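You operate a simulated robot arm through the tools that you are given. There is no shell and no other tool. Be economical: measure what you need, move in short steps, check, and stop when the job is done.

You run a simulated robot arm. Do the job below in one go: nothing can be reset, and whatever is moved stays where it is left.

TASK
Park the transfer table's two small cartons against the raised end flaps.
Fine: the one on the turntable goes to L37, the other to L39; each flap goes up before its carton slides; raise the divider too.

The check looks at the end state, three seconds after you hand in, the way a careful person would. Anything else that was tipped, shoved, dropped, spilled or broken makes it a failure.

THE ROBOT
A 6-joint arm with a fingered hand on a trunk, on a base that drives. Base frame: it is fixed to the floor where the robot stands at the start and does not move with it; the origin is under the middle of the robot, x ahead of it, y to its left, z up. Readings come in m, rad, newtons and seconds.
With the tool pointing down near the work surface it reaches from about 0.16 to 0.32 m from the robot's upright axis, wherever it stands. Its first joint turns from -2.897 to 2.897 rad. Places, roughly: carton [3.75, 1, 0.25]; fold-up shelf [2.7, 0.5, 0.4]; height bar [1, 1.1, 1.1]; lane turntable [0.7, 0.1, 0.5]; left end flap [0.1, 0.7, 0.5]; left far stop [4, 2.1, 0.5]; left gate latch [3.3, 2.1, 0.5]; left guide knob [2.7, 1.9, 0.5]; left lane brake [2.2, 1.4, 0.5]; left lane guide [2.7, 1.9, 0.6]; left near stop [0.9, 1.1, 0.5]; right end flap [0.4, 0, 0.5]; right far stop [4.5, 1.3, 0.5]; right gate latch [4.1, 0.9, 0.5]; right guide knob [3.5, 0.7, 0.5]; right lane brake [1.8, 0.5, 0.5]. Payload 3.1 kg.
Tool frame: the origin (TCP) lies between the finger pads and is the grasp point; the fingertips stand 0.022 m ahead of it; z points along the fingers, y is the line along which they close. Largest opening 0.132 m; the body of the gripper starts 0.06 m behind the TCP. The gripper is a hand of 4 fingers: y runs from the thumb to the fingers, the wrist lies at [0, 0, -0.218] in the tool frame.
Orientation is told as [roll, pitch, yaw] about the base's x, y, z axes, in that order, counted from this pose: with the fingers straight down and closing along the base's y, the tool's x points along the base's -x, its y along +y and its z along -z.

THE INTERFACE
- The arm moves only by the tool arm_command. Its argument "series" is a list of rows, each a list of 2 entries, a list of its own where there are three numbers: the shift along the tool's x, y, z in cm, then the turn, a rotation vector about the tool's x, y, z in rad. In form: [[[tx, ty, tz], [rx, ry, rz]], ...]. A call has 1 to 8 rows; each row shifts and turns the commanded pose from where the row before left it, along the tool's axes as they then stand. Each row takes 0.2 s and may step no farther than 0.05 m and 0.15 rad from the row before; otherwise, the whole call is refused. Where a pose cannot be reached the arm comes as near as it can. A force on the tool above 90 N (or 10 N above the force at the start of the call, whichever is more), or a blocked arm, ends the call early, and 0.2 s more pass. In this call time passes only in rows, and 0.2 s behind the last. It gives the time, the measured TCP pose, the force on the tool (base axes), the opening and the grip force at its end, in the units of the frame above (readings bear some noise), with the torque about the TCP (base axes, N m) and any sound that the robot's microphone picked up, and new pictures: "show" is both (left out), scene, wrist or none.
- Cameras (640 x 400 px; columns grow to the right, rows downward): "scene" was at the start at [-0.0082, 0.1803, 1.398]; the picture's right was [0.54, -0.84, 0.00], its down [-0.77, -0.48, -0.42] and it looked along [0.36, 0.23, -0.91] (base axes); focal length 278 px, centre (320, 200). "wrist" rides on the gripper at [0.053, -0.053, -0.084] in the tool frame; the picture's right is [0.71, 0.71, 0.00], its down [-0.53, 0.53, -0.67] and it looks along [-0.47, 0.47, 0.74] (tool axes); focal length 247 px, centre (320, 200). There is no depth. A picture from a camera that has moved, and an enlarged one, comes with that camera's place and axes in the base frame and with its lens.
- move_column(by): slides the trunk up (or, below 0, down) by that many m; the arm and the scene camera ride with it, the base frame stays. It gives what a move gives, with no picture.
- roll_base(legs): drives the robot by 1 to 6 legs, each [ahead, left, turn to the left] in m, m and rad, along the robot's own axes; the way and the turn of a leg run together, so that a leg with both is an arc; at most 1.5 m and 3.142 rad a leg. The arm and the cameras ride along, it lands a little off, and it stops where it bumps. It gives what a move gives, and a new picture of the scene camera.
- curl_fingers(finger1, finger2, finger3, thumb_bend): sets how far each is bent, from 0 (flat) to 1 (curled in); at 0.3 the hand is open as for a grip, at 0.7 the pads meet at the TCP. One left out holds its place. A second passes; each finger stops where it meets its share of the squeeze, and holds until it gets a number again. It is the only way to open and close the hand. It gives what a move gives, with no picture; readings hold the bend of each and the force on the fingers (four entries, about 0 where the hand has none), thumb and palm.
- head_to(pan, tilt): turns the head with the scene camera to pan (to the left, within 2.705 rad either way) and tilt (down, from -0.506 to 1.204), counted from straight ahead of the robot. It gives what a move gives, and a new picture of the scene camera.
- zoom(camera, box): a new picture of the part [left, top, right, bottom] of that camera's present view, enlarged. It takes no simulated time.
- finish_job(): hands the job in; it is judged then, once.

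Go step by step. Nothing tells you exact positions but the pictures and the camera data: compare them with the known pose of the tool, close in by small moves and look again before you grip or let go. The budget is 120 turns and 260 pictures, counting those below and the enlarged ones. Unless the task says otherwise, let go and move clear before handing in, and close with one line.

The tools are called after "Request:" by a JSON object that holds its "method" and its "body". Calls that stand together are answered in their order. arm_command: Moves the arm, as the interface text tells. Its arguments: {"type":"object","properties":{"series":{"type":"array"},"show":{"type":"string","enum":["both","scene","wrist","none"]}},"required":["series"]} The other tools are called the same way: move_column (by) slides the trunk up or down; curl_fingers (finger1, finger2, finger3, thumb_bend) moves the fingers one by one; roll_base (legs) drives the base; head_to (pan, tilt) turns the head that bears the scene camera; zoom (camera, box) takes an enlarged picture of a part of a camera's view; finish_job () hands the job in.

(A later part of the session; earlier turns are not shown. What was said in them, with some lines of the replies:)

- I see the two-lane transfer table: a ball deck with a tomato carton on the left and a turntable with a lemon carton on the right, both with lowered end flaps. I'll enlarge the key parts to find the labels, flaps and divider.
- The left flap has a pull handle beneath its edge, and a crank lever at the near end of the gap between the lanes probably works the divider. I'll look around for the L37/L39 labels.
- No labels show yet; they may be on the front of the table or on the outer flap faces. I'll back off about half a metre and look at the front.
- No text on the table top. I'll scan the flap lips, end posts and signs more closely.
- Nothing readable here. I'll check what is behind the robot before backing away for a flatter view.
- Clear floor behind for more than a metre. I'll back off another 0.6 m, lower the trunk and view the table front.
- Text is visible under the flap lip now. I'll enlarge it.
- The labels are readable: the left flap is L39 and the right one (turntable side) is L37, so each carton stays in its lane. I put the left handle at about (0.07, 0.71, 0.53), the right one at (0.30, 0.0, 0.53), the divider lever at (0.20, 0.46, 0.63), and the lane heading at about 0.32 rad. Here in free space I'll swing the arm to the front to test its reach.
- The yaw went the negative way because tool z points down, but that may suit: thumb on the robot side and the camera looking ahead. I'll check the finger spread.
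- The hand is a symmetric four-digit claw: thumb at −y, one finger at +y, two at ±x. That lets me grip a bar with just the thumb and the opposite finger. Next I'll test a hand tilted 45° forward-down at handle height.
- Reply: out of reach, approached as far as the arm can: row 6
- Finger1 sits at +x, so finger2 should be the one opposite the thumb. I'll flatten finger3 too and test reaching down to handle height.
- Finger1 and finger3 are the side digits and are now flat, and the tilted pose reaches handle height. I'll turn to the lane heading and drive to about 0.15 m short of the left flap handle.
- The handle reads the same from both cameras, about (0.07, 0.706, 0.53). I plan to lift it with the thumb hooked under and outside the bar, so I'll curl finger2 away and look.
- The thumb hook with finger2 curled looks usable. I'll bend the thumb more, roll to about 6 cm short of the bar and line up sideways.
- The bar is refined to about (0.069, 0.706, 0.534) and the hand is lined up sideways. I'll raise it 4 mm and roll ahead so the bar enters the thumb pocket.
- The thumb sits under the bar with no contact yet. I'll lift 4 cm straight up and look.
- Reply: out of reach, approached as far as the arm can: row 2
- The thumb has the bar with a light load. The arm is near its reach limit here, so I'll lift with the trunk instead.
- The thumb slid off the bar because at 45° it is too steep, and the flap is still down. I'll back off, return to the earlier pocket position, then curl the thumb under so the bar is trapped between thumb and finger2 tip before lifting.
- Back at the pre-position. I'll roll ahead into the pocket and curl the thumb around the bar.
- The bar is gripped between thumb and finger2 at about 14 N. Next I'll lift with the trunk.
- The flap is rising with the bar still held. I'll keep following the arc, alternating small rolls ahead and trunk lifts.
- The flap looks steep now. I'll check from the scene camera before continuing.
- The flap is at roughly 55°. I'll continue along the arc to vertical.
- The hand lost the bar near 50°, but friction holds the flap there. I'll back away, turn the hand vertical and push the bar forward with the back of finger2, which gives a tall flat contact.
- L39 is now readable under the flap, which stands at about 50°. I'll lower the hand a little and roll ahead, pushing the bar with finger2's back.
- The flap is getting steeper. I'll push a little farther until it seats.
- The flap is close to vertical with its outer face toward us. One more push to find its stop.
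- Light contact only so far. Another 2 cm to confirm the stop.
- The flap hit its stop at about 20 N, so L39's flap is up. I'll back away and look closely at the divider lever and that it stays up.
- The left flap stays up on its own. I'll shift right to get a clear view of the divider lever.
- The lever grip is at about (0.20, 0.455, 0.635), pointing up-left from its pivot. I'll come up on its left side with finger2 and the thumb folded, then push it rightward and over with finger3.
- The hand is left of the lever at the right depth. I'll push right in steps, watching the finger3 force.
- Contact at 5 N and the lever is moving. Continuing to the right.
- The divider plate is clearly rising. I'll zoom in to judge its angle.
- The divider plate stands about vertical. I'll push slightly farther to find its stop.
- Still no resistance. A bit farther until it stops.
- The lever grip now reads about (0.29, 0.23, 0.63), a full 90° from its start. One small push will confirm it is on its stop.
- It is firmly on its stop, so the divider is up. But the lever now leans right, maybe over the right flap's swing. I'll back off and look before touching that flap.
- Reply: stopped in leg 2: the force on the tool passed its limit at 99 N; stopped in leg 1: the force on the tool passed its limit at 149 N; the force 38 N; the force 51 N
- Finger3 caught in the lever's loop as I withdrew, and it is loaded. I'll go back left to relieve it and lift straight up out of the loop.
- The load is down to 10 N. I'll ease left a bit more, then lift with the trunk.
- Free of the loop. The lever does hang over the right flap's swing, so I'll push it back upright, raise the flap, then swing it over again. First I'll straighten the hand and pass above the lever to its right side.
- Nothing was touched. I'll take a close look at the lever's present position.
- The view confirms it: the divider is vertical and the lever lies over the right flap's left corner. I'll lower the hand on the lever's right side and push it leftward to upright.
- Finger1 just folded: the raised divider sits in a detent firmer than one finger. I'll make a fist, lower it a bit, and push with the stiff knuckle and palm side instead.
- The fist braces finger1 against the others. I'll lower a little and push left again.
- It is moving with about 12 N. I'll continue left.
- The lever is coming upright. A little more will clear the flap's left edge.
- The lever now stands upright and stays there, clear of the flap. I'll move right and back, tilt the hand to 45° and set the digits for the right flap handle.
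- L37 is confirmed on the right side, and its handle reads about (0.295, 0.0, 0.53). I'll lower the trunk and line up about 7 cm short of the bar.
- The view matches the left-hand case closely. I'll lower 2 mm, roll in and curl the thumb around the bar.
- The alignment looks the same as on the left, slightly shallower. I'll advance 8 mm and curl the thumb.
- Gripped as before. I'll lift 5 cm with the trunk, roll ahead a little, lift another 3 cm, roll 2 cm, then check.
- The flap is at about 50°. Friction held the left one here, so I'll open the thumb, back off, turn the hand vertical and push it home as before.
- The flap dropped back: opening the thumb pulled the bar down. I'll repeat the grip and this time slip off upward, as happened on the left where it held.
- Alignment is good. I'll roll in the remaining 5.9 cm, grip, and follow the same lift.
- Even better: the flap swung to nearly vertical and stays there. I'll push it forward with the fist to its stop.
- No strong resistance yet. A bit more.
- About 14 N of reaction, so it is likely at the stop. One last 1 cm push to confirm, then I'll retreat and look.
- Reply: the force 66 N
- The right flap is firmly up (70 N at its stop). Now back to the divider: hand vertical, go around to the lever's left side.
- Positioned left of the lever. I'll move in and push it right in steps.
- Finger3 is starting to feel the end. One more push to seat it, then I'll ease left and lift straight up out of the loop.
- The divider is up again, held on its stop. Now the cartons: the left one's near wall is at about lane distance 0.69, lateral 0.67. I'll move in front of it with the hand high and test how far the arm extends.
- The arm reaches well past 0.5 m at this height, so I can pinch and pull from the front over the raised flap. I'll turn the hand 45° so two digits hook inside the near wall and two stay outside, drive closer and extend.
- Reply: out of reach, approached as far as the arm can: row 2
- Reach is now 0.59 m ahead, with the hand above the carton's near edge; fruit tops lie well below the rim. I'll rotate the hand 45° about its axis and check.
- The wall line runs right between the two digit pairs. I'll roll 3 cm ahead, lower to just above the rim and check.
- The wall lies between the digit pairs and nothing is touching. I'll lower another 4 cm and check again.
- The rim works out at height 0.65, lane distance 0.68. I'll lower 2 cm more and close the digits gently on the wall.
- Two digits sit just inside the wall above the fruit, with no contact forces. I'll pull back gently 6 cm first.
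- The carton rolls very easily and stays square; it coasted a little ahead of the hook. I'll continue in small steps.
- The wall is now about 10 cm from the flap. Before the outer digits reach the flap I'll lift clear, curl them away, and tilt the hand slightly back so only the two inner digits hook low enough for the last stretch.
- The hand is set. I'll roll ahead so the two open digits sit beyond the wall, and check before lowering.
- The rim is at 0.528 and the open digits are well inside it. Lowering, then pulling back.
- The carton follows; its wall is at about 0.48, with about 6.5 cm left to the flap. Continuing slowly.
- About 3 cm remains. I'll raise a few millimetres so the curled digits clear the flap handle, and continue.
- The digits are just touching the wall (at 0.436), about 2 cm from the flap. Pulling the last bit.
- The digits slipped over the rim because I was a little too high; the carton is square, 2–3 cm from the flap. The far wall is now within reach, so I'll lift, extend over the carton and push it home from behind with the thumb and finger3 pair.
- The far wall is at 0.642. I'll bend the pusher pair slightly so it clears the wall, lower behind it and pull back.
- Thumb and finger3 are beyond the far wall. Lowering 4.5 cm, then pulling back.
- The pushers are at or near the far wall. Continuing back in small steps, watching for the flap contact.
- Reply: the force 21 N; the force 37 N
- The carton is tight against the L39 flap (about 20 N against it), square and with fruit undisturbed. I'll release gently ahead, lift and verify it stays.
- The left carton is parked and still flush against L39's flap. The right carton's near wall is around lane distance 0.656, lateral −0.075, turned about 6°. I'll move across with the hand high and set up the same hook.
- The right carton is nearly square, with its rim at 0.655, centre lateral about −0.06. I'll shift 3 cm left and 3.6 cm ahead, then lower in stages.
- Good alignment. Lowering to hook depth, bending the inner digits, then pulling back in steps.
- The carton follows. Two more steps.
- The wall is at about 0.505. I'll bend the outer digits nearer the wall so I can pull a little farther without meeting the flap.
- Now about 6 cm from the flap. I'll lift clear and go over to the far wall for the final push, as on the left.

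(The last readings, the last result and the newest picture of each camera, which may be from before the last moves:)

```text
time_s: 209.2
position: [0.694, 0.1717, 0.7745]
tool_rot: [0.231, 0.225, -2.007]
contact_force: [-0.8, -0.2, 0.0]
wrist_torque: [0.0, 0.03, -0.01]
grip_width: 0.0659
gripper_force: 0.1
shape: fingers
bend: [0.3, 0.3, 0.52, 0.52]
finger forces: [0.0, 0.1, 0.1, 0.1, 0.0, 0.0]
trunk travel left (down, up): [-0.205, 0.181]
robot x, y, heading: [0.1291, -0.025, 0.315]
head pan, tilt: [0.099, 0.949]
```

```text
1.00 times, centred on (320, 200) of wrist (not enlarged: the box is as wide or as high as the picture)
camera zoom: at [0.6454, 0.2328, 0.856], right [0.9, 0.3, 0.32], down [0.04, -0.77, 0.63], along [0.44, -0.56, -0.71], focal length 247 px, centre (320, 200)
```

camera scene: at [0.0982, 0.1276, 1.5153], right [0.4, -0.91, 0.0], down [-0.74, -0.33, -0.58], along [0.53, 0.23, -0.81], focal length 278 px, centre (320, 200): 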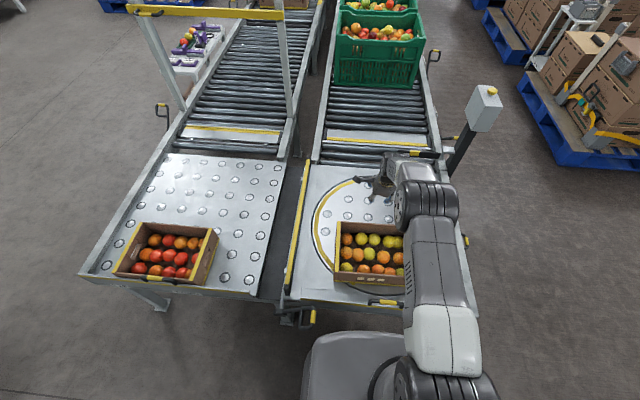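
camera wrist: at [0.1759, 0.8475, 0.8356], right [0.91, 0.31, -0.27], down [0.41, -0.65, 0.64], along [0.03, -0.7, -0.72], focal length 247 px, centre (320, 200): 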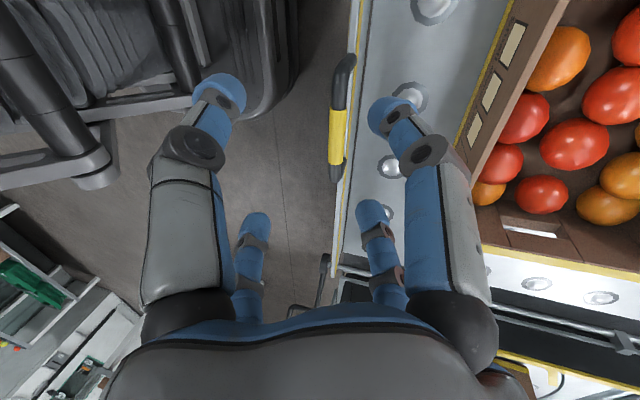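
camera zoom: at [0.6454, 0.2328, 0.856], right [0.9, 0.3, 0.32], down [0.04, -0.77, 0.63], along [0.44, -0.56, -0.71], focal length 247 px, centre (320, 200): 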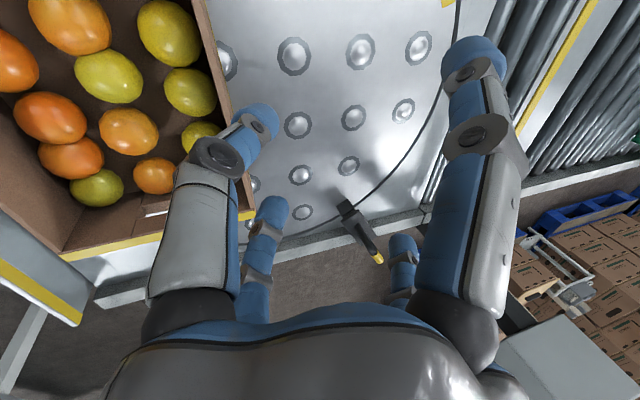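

The far rim is at about 0.68, so I need 3 cm more. There is room for the base between the legs.

Request:
{"method": "roll_base", "body": {"legs": [[0.033, 0, 0.006]]}}

Request:
{"method": "move_column", "body": {"by": -0.085}}

Request:
{"method": "zoom", "body": {"camera": "wrist", "box": [0, 0, 640, 400]}}

```text
time_s: 210.1
position: [0.7268, 0.1844, 0.7744]
tool_rot: [0.231, 0.222, -2.0]
contact_force: [0.5, -0.6, -1.1]
wrist_torque: [0.04, 0.01, -0.01]
grip_width: 0.066
gripper_force: 0.2
shape: fingers
bend: [0.3, 0.3, 0.52, 0.52]
finger forces: [0.0, 0.0, 0.0, 0.1, 0.0, 0.0]
trunk travel left (down, up): [-0.205, 0.181]
robot x, y, heading: [0.1658, -0.0125, 0.321]
head pan, tilt: [0.099, 0.949]
camera scene: at [0.1296, 0.1381, 1.5153], right [0.41, -0.91, 0.0], down [-0.74, -0.33, -0.58], along [0.53, 0.24, -0.81], focal length 278 px, centre (320, 200)
```

scene: 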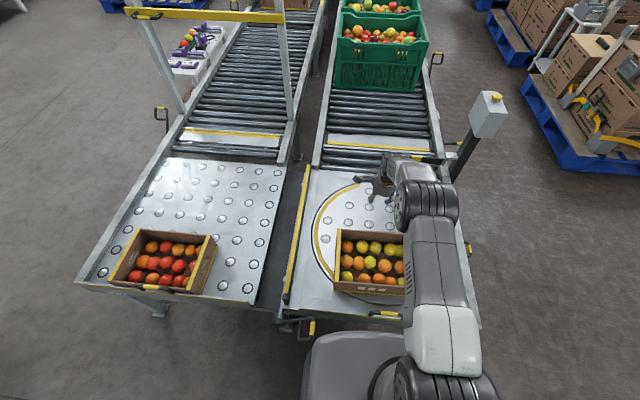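

```text
time_s: 211.3
position: [0.7242, 0.1838, 0.6908]
tool_rot: [0.232, 0.224, -2.002]
contact_force: [-0.1, -0.7, 1.0]
wrist_torque: [-0.02, -0.03, -0.02]
grip_width: 0.0659
gripper_force: 0.0
shape: fingers
bend: [0.3, 0.3, 0.52, 0.52]
finger forces: [0.0, 0.0, 0.0, 0.1, 0.1, 0.0]
trunk travel left (down, up): [-0.12, 0.266]
robot x, y, heading: [0.1618, -0.015, 0.323]
head pan, tilt: [0.099, 0.949]
```

```text
1.00 times, centred on (320, 200) of wrist (not enlarged: the box is as wide or as high as the picture)
camera zoom: at [0.6753, 0.2465, 0.7711], right [0.9, 0.31, 0.32], down [0.04, -0.77, 0.63], along [0.44, -0.56, -0.71], focal length 247 px, centre (320, 200)
```

zoom: 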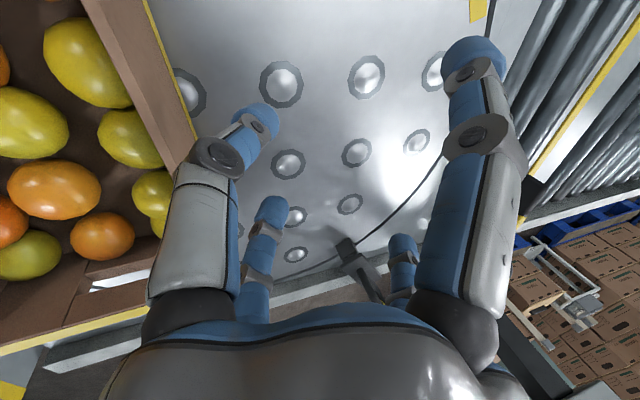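

Clear. Lowering behind the far wall and pulling back in steps.

Request:
{"method": "move_column", "body": {"by": -0.046}}

Request:
{"method": "roll_base", "body": {"legs": [[-0.06, 0, 0]]}}

Request:
{"method": "roll_base", "body": {"legs": [[-0.03, 0, 0]]}}

Request:
{"method": "zoom", "body": {"camera": "wrist", "box": [0, 0, 640, 400]}}

```text
time_s: 212.2
position: [0.7253, 0.1853, 0.6432]
tool_rot: [0.232, 0.225, -2.0]
contact_force: [-0.5, 0.1, 0.1]
wrist_torque: [-0.01, 0.01, 0.0]
grip_width: 0.0661
gripper_force: 0.0
shape: fingers
bend: [0.3, 0.3, 0.52, 0.52]
finger forces: [0.0, 0.1, 0.1, 0.0, 0.0, 0.0]
trunk travel left (down, up): [-0.074, 0.312]
robot x, y, heading: [0.1667, -0.0106, 0.322]
head pan, tilt: [0.099, 0.949]
```

```text
time_s: 213.1
position: [0.6669, 0.1649, 0.6451]
tool_rot: [0.232, 0.224, -1.999]
contact_force: [0.5, 0.8, -0.2]
wrist_torque: [0.02, -0.01, -0.01]
grip_width: 0.066
gripper_force: 0.1
shape: fingers
bend: [0.3, 0.3, 0.52, 0.52]
finger forces: [0.1, 0.0, 0.0, 0.0, 0.1, 0.1]
trunk travel left (down, up): [-0.074, 0.312]
robot x, y, heading: [0.109, -0.0314, 0.322]
head pan, tilt: [0.099, 0.949]
camera scene: at [0.0694, 0.118, 1.3839], right [0.41, -0.91, 0.0], down [-0.74, -0.33, -0.58], along [0.53, 0.24, -0.81], focal length 278 px, centre (320, 200)
```

scene: 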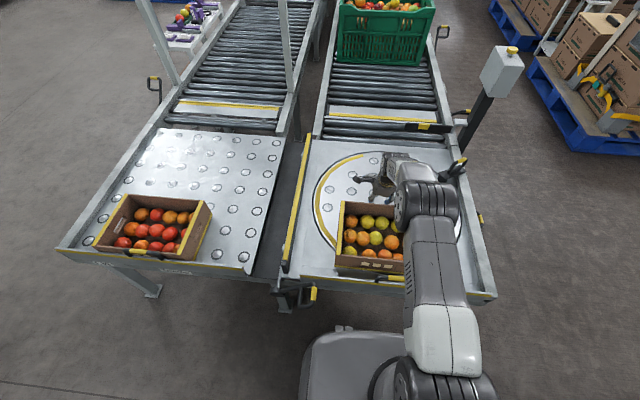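

```text
time_s: 213.9
position: [0.6389, 0.1549, 0.6446]
tool_rot: [0.232, 0.224, -2.001]
contact_force: [-0.4, -0.3, 0.7]
wrist_torque: [-0.01, 0.01, 0.01]
grip_width: 0.0657
gripper_force: 0.0
shape: fingers
bend: [0.3, 0.3, 0.52, 0.52]
finger forces: [0.1, 0.1, 0.0, 0.1, 0.0, 0.0]
trunk travel left (down, up): [-0.074, 0.312]
robot x, y, heading: [0.0813, -0.0414, 0.321]
head pan, tilt: [0.099, 0.949]
camera scene: at [0.0412, 0.1086, 1.3839], right [0.41, -0.91, 0.0], down [-0.74, -0.33, -0.58], along [0.53, 0.24, -0.81], focal length 278 px, centre (320, 200)
```

scene: 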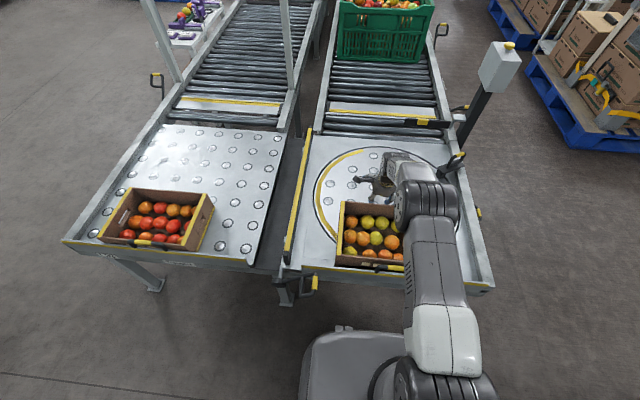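

```text
1.00 times, centred on (320, 200) of wrist (not enlarged: the box is as wide or as high as the picture)
camera zoom: at [0.5898, 0.2175, 0.7249], right [0.9, 0.31, 0.32], down [0.04, -0.77, 0.63], along [0.44, -0.56, -0.71], focal length 247 px, centre (320, 200)
```

zoom: 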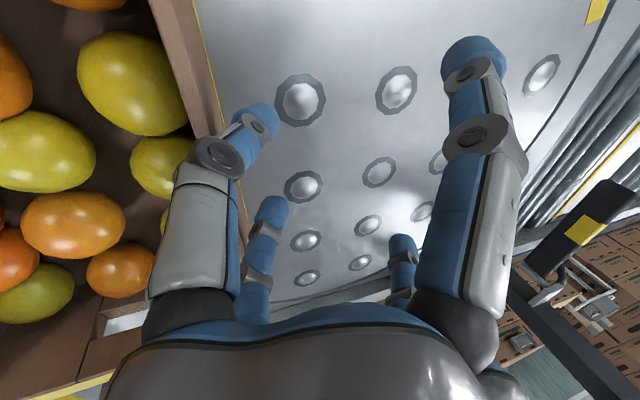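

Still moving freely, with the wall almost touching the pushers. Continuing.

Request:
{"method": "roll_base", "body": {"legs": [[-0.025, 0, 0]]}}

Request:
{"method": "roll_base", "body": {"legs": [[-0.02, 0, 0]]}}

Request:
{"method": "zoom", "body": {"camera": "scene", "box": [280, 180, 440, 290]}}

```text
time_s: 214.8
position: [0.6159, 0.1488, 0.6436]
tool_rot: [0.232, 0.226, -2.001]
contact_force: [4.4, 0.8, 1.7]
wrist_torque: [-0.04, -0.02, 0.05]
grip_width: 0.0657
gripper_force: 1.8
shape: fingers
bend: [0.3, 0.3, 0.53, 0.53]
finger forces: [0.0, 0.0, 2.5, 0.0, 1.9, 0.1]
trunk travel left (down, up): [-0.074, 0.312]
robot x, y, heading: [0.0555, -0.047, 0.314]
head pan, tilt: [0.099, 0.949]
camera scene: at [0.0183, 0.1009, 1.3839], right [0.41, -0.91, 0.0], down [-0.74, -0.33, -0.58], along [0.53, 0.24, -0.81], focal length 278 px, centre (320, 200)
```

scene: 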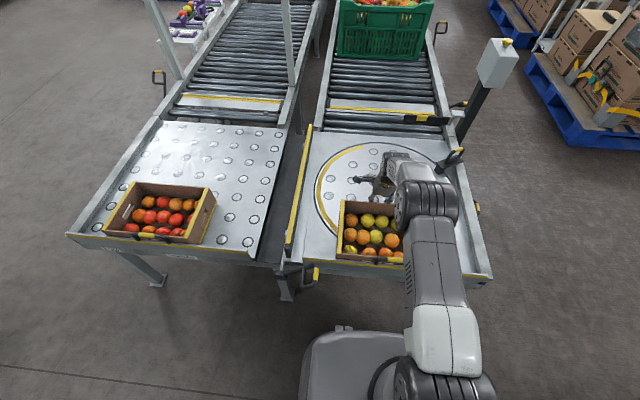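

```text
time_s: 215.6
position: [0.6009, 0.1416, 0.649]
tool_rot: [0.244, 0.237, -1.998]
contact_force: [19.0, 7.2, 30.4]
wrist_torque: [-0.06, 0.22, -0.05]
grip_width: 0.0609
gripper_force: 17.8
shape: fingers
bend: [0.3, 0.3, 0.6, 0.59]
finger forces: [0.1, 0.0, 15.9, 0.0, 19.4, 0.0]
trunk travel left (down, up): [-0.074, 0.312]
robot x, y, heading: [0.0353, -0.0554, 0.322]
head pan, tilt: [0.099, 0.949]
camera scene: at [-0.0015, 0.0943, 1.3841], right [0.41, -0.91, 0.0], down [-0.74, -0.33, -0.58], along [0.53, 0.24, -0.81], focal length 278 px, centre (320, 200)
```

scene: 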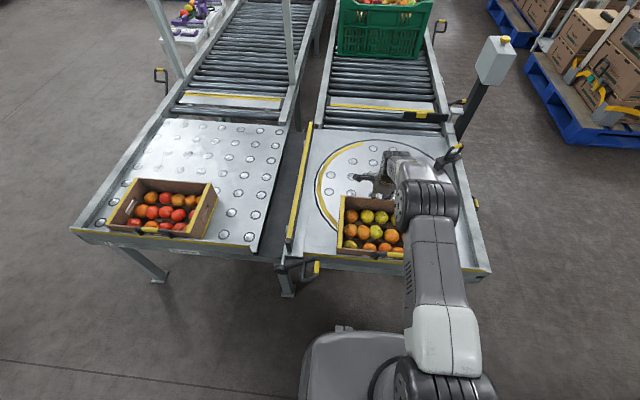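

```text
3.64 times, centred on (360, 235) of scene
camera zoom: at [-0.0015, 0.0943, 1.3841], right [0.41, -0.91, 0.0], down [-0.74, -0.33, -0.58], along [0.53, 0.24, -0.81], focal length 1011 px, centre (174, 73)
```

zoom: 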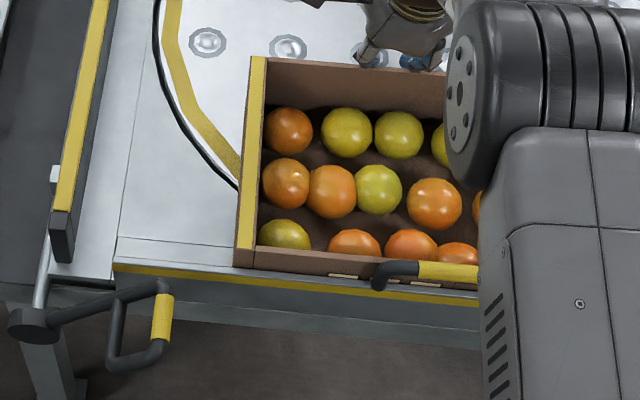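

The right carton is flush against L37's flap with the same reaction as on the left. I'll release ahead, lift, back well clear and inspect everything.

Request:
{"method": "roll_base", "body": {"legs": [[0.04, 0, 0]]}}

Request:
{"method": "move_column", "body": {"by": 0.16}}

Request:
{"method": "roll_base", "body": {"legs": [[-0.7, 0, 0]]}}

Request:
{"method": "head_to", "body": {"pan": 0.25, "tilt": 0.75}}

Request:
{"method": "zoom", "body": {"camera": "scene", "box": [180, 90, 420, 240]}}

```text
time_s: 216.4
position: [0.6403, 0.1551, 0.6482]
tool_rot: [0.242, 0.235, -1.998]
contact_force: [0.2, -0.1, 0.0]
wrist_torque: [0.02, 0.03, -0.01]
grip_width: 0.0659
gripper_force: 0.2
shape: fingers
bend: [0.3, 0.3, 0.52, 0.52]
finger forces: [0.0, 0.1, 0.0, 0.1, 0.0, 0.0]
trunk travel left (down, up): [-0.074, 0.312]
robot x, y, heading: [0.0713, -0.0468, 0.325]
head pan, tilt: [0.099, 0.949]
camera scene: at [0.0392, 0.1079, 1.3838], right [0.41, -0.91, 0.0], down [-0.74, -0.33, -0.58], along [0.53, 0.24, -0.81], focal length 278 px, centre (320, 200)
```

scene: 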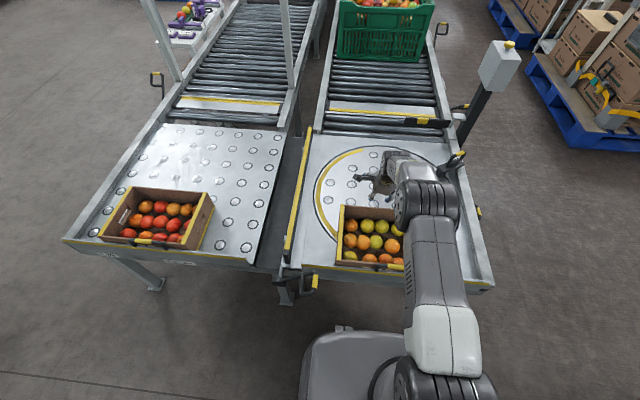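

```text
time_s: 218.3
position: [0.6394, 0.1552, 0.8087]
tool_rot: [0.245, 0.236, -1.997]
contact_force: [-0.4, 0.3, 0.0]
wrist_torque: [-0.01, 0.01, 0.01]
grip_width: 0.0659
gripper_force: 0.0
shape: fingers
bend: [0.3, 0.3, 0.52, 0.52]
finger forces: [0.0, 0.0, 0.0, 0.0, 0.0, 0.0]
trunk travel left (down, up): [-0.234, 0.152]
robot x, y, heading: [0.0761, -0.0427, 0.322]
head pan, tilt: [0.099, 0.949]
```

```text
time_s: 222.1
position: [-0.022, -0.0648, 0.8096]
tool_rot: [0.245, 0.236, -2.0]
contact_force: [0.0, 0.6, 0.4]
wrist_torque: [0.02, 0.01, -0.01]
grip_width: 0.0661
gripper_force: 0.0
shape: fingers
bend: [0.3, 0.3, 0.52, 0.52]
finger forces: [0.0, 0.1, 0.0, 0.0, 0.0, 0.0]
trunk travel left (down, up): [-0.234, 0.152]
robot x, y, heading: [-0.589, -0.2674, 0.321]
head pan, tilt: [0.099, 0.949]
camera scene: at [-0.6236, -0.1125, 1.544], right [0.41, -0.91, 0.0], down [-0.74, -0.33, -0.58], along [0.53, 0.24, -0.81], focal length 278 px, centre (320, 200)
```

scene: 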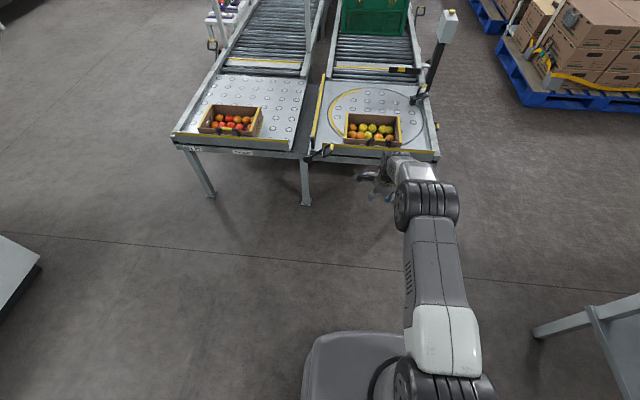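

```text
time_s: 222.8
position: [-0.0214, -0.0644, 0.8092]
tool_rot: [0.244, 0.237, -2.0]
contact_force: [-0.3, -0.7, 0.8]
wrist_torque: [0.0, 0.0, -0.04]
grip_width: 0.0659
gripper_force: 0.1
shape: fingers
bend: [0.3, 0.3, 0.52, 0.52]
finger forces: [0.0, 0.0, 0.1, 0.0, 0.1, 0.0]
trunk travel left (down, up): [-0.234, 0.152]
robot x, y, heading: [-0.5849, -0.2646, 0.317]
head pan, tilt: [0.25, 0.75]
camera scene: at [-0.6195, -0.0972, 1.5595], right [0.54, -0.84, 0.0], down [-0.57, -0.37, -0.73], along [0.62, 0.39, -0.68], focal length 278 px, centre (320, 200)
```

scene: 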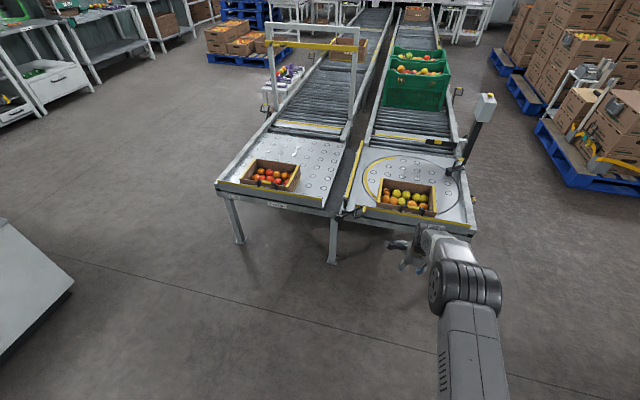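

```text
2.67 times, centred on (300, 165) of scene
camera zoom: at [-0.6195, -0.0972, 1.5595], right [0.54, -0.84, 0.0], down [-0.57, -0.37, -0.73], along [0.62, 0.39, -0.68], focal length 741 px, centre (373, 293)
```

zoom: 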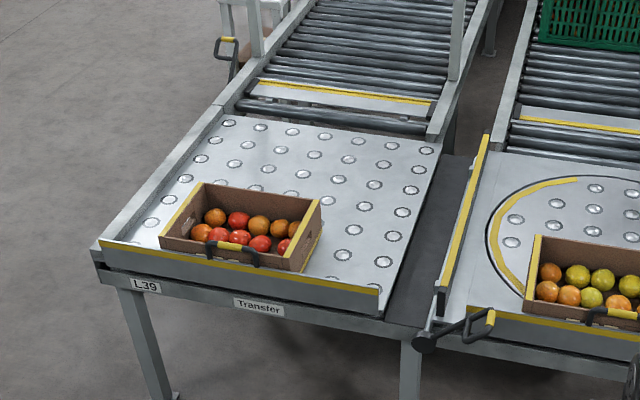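

Both flaps, the divider and both cartons look right. I'll zoom in for flushness.

Request:
{"method": "zoom", "body": {"camera": "scene", "box": [210, 145, 330, 220]}}

Request:
{"method": "zoom", "body": {"camera": "scene", "box": [335, 150, 475, 240]}}

```text
5.33 times, centred on (270, 182) of scene
camera zoom: at [-0.6195, -0.0972, 1.5595], right [0.54, -0.84, 0.0], down [-0.57, -0.37, -0.73], along [0.62, 0.39, -0.68], focal length 1482 px, centre (587, 293)
```

zoom: 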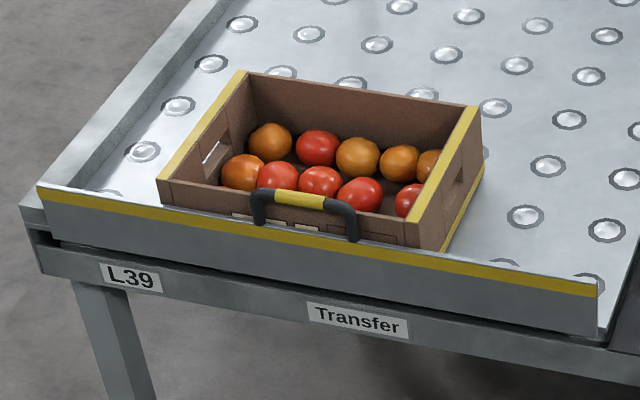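

```text
4.44 times, centred on (405, 195) of scene
camera zoom: at [-0.6195, -0.0972, 1.5595], right [0.54, -0.84, 0.0], down [-0.57, -0.37, -0.73], along [0.62, 0.39, -0.68], focal length 1235 px, centre (-58, 222)
```

zoom: 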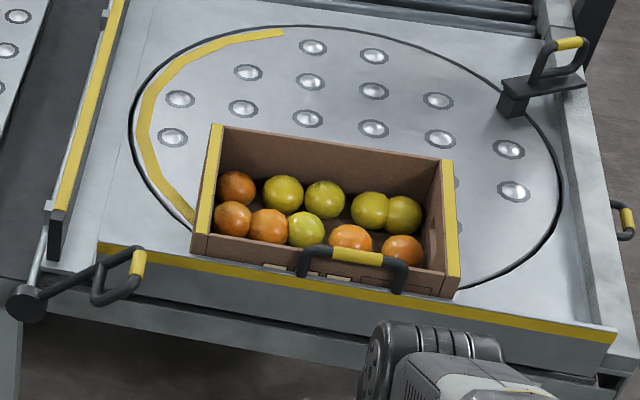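

Both cartons sit square and flush against their raised flaps (L37 with the turntable's lemons, L39 with the tomatoes). The divider stands up on its stop, nothing else has been disturbed, and the hand is clear, so I'm handing in.

Request:
{"method": "finish_job", "body": {}}

```text
The job is handed in.
```

The turntable's carton (lemons) is parked against the raised L37 flap and the other (tomatoes) against the raised L39 flap. Each flap went up before its carton slid, the divider is up, and the hand is clear of the table.
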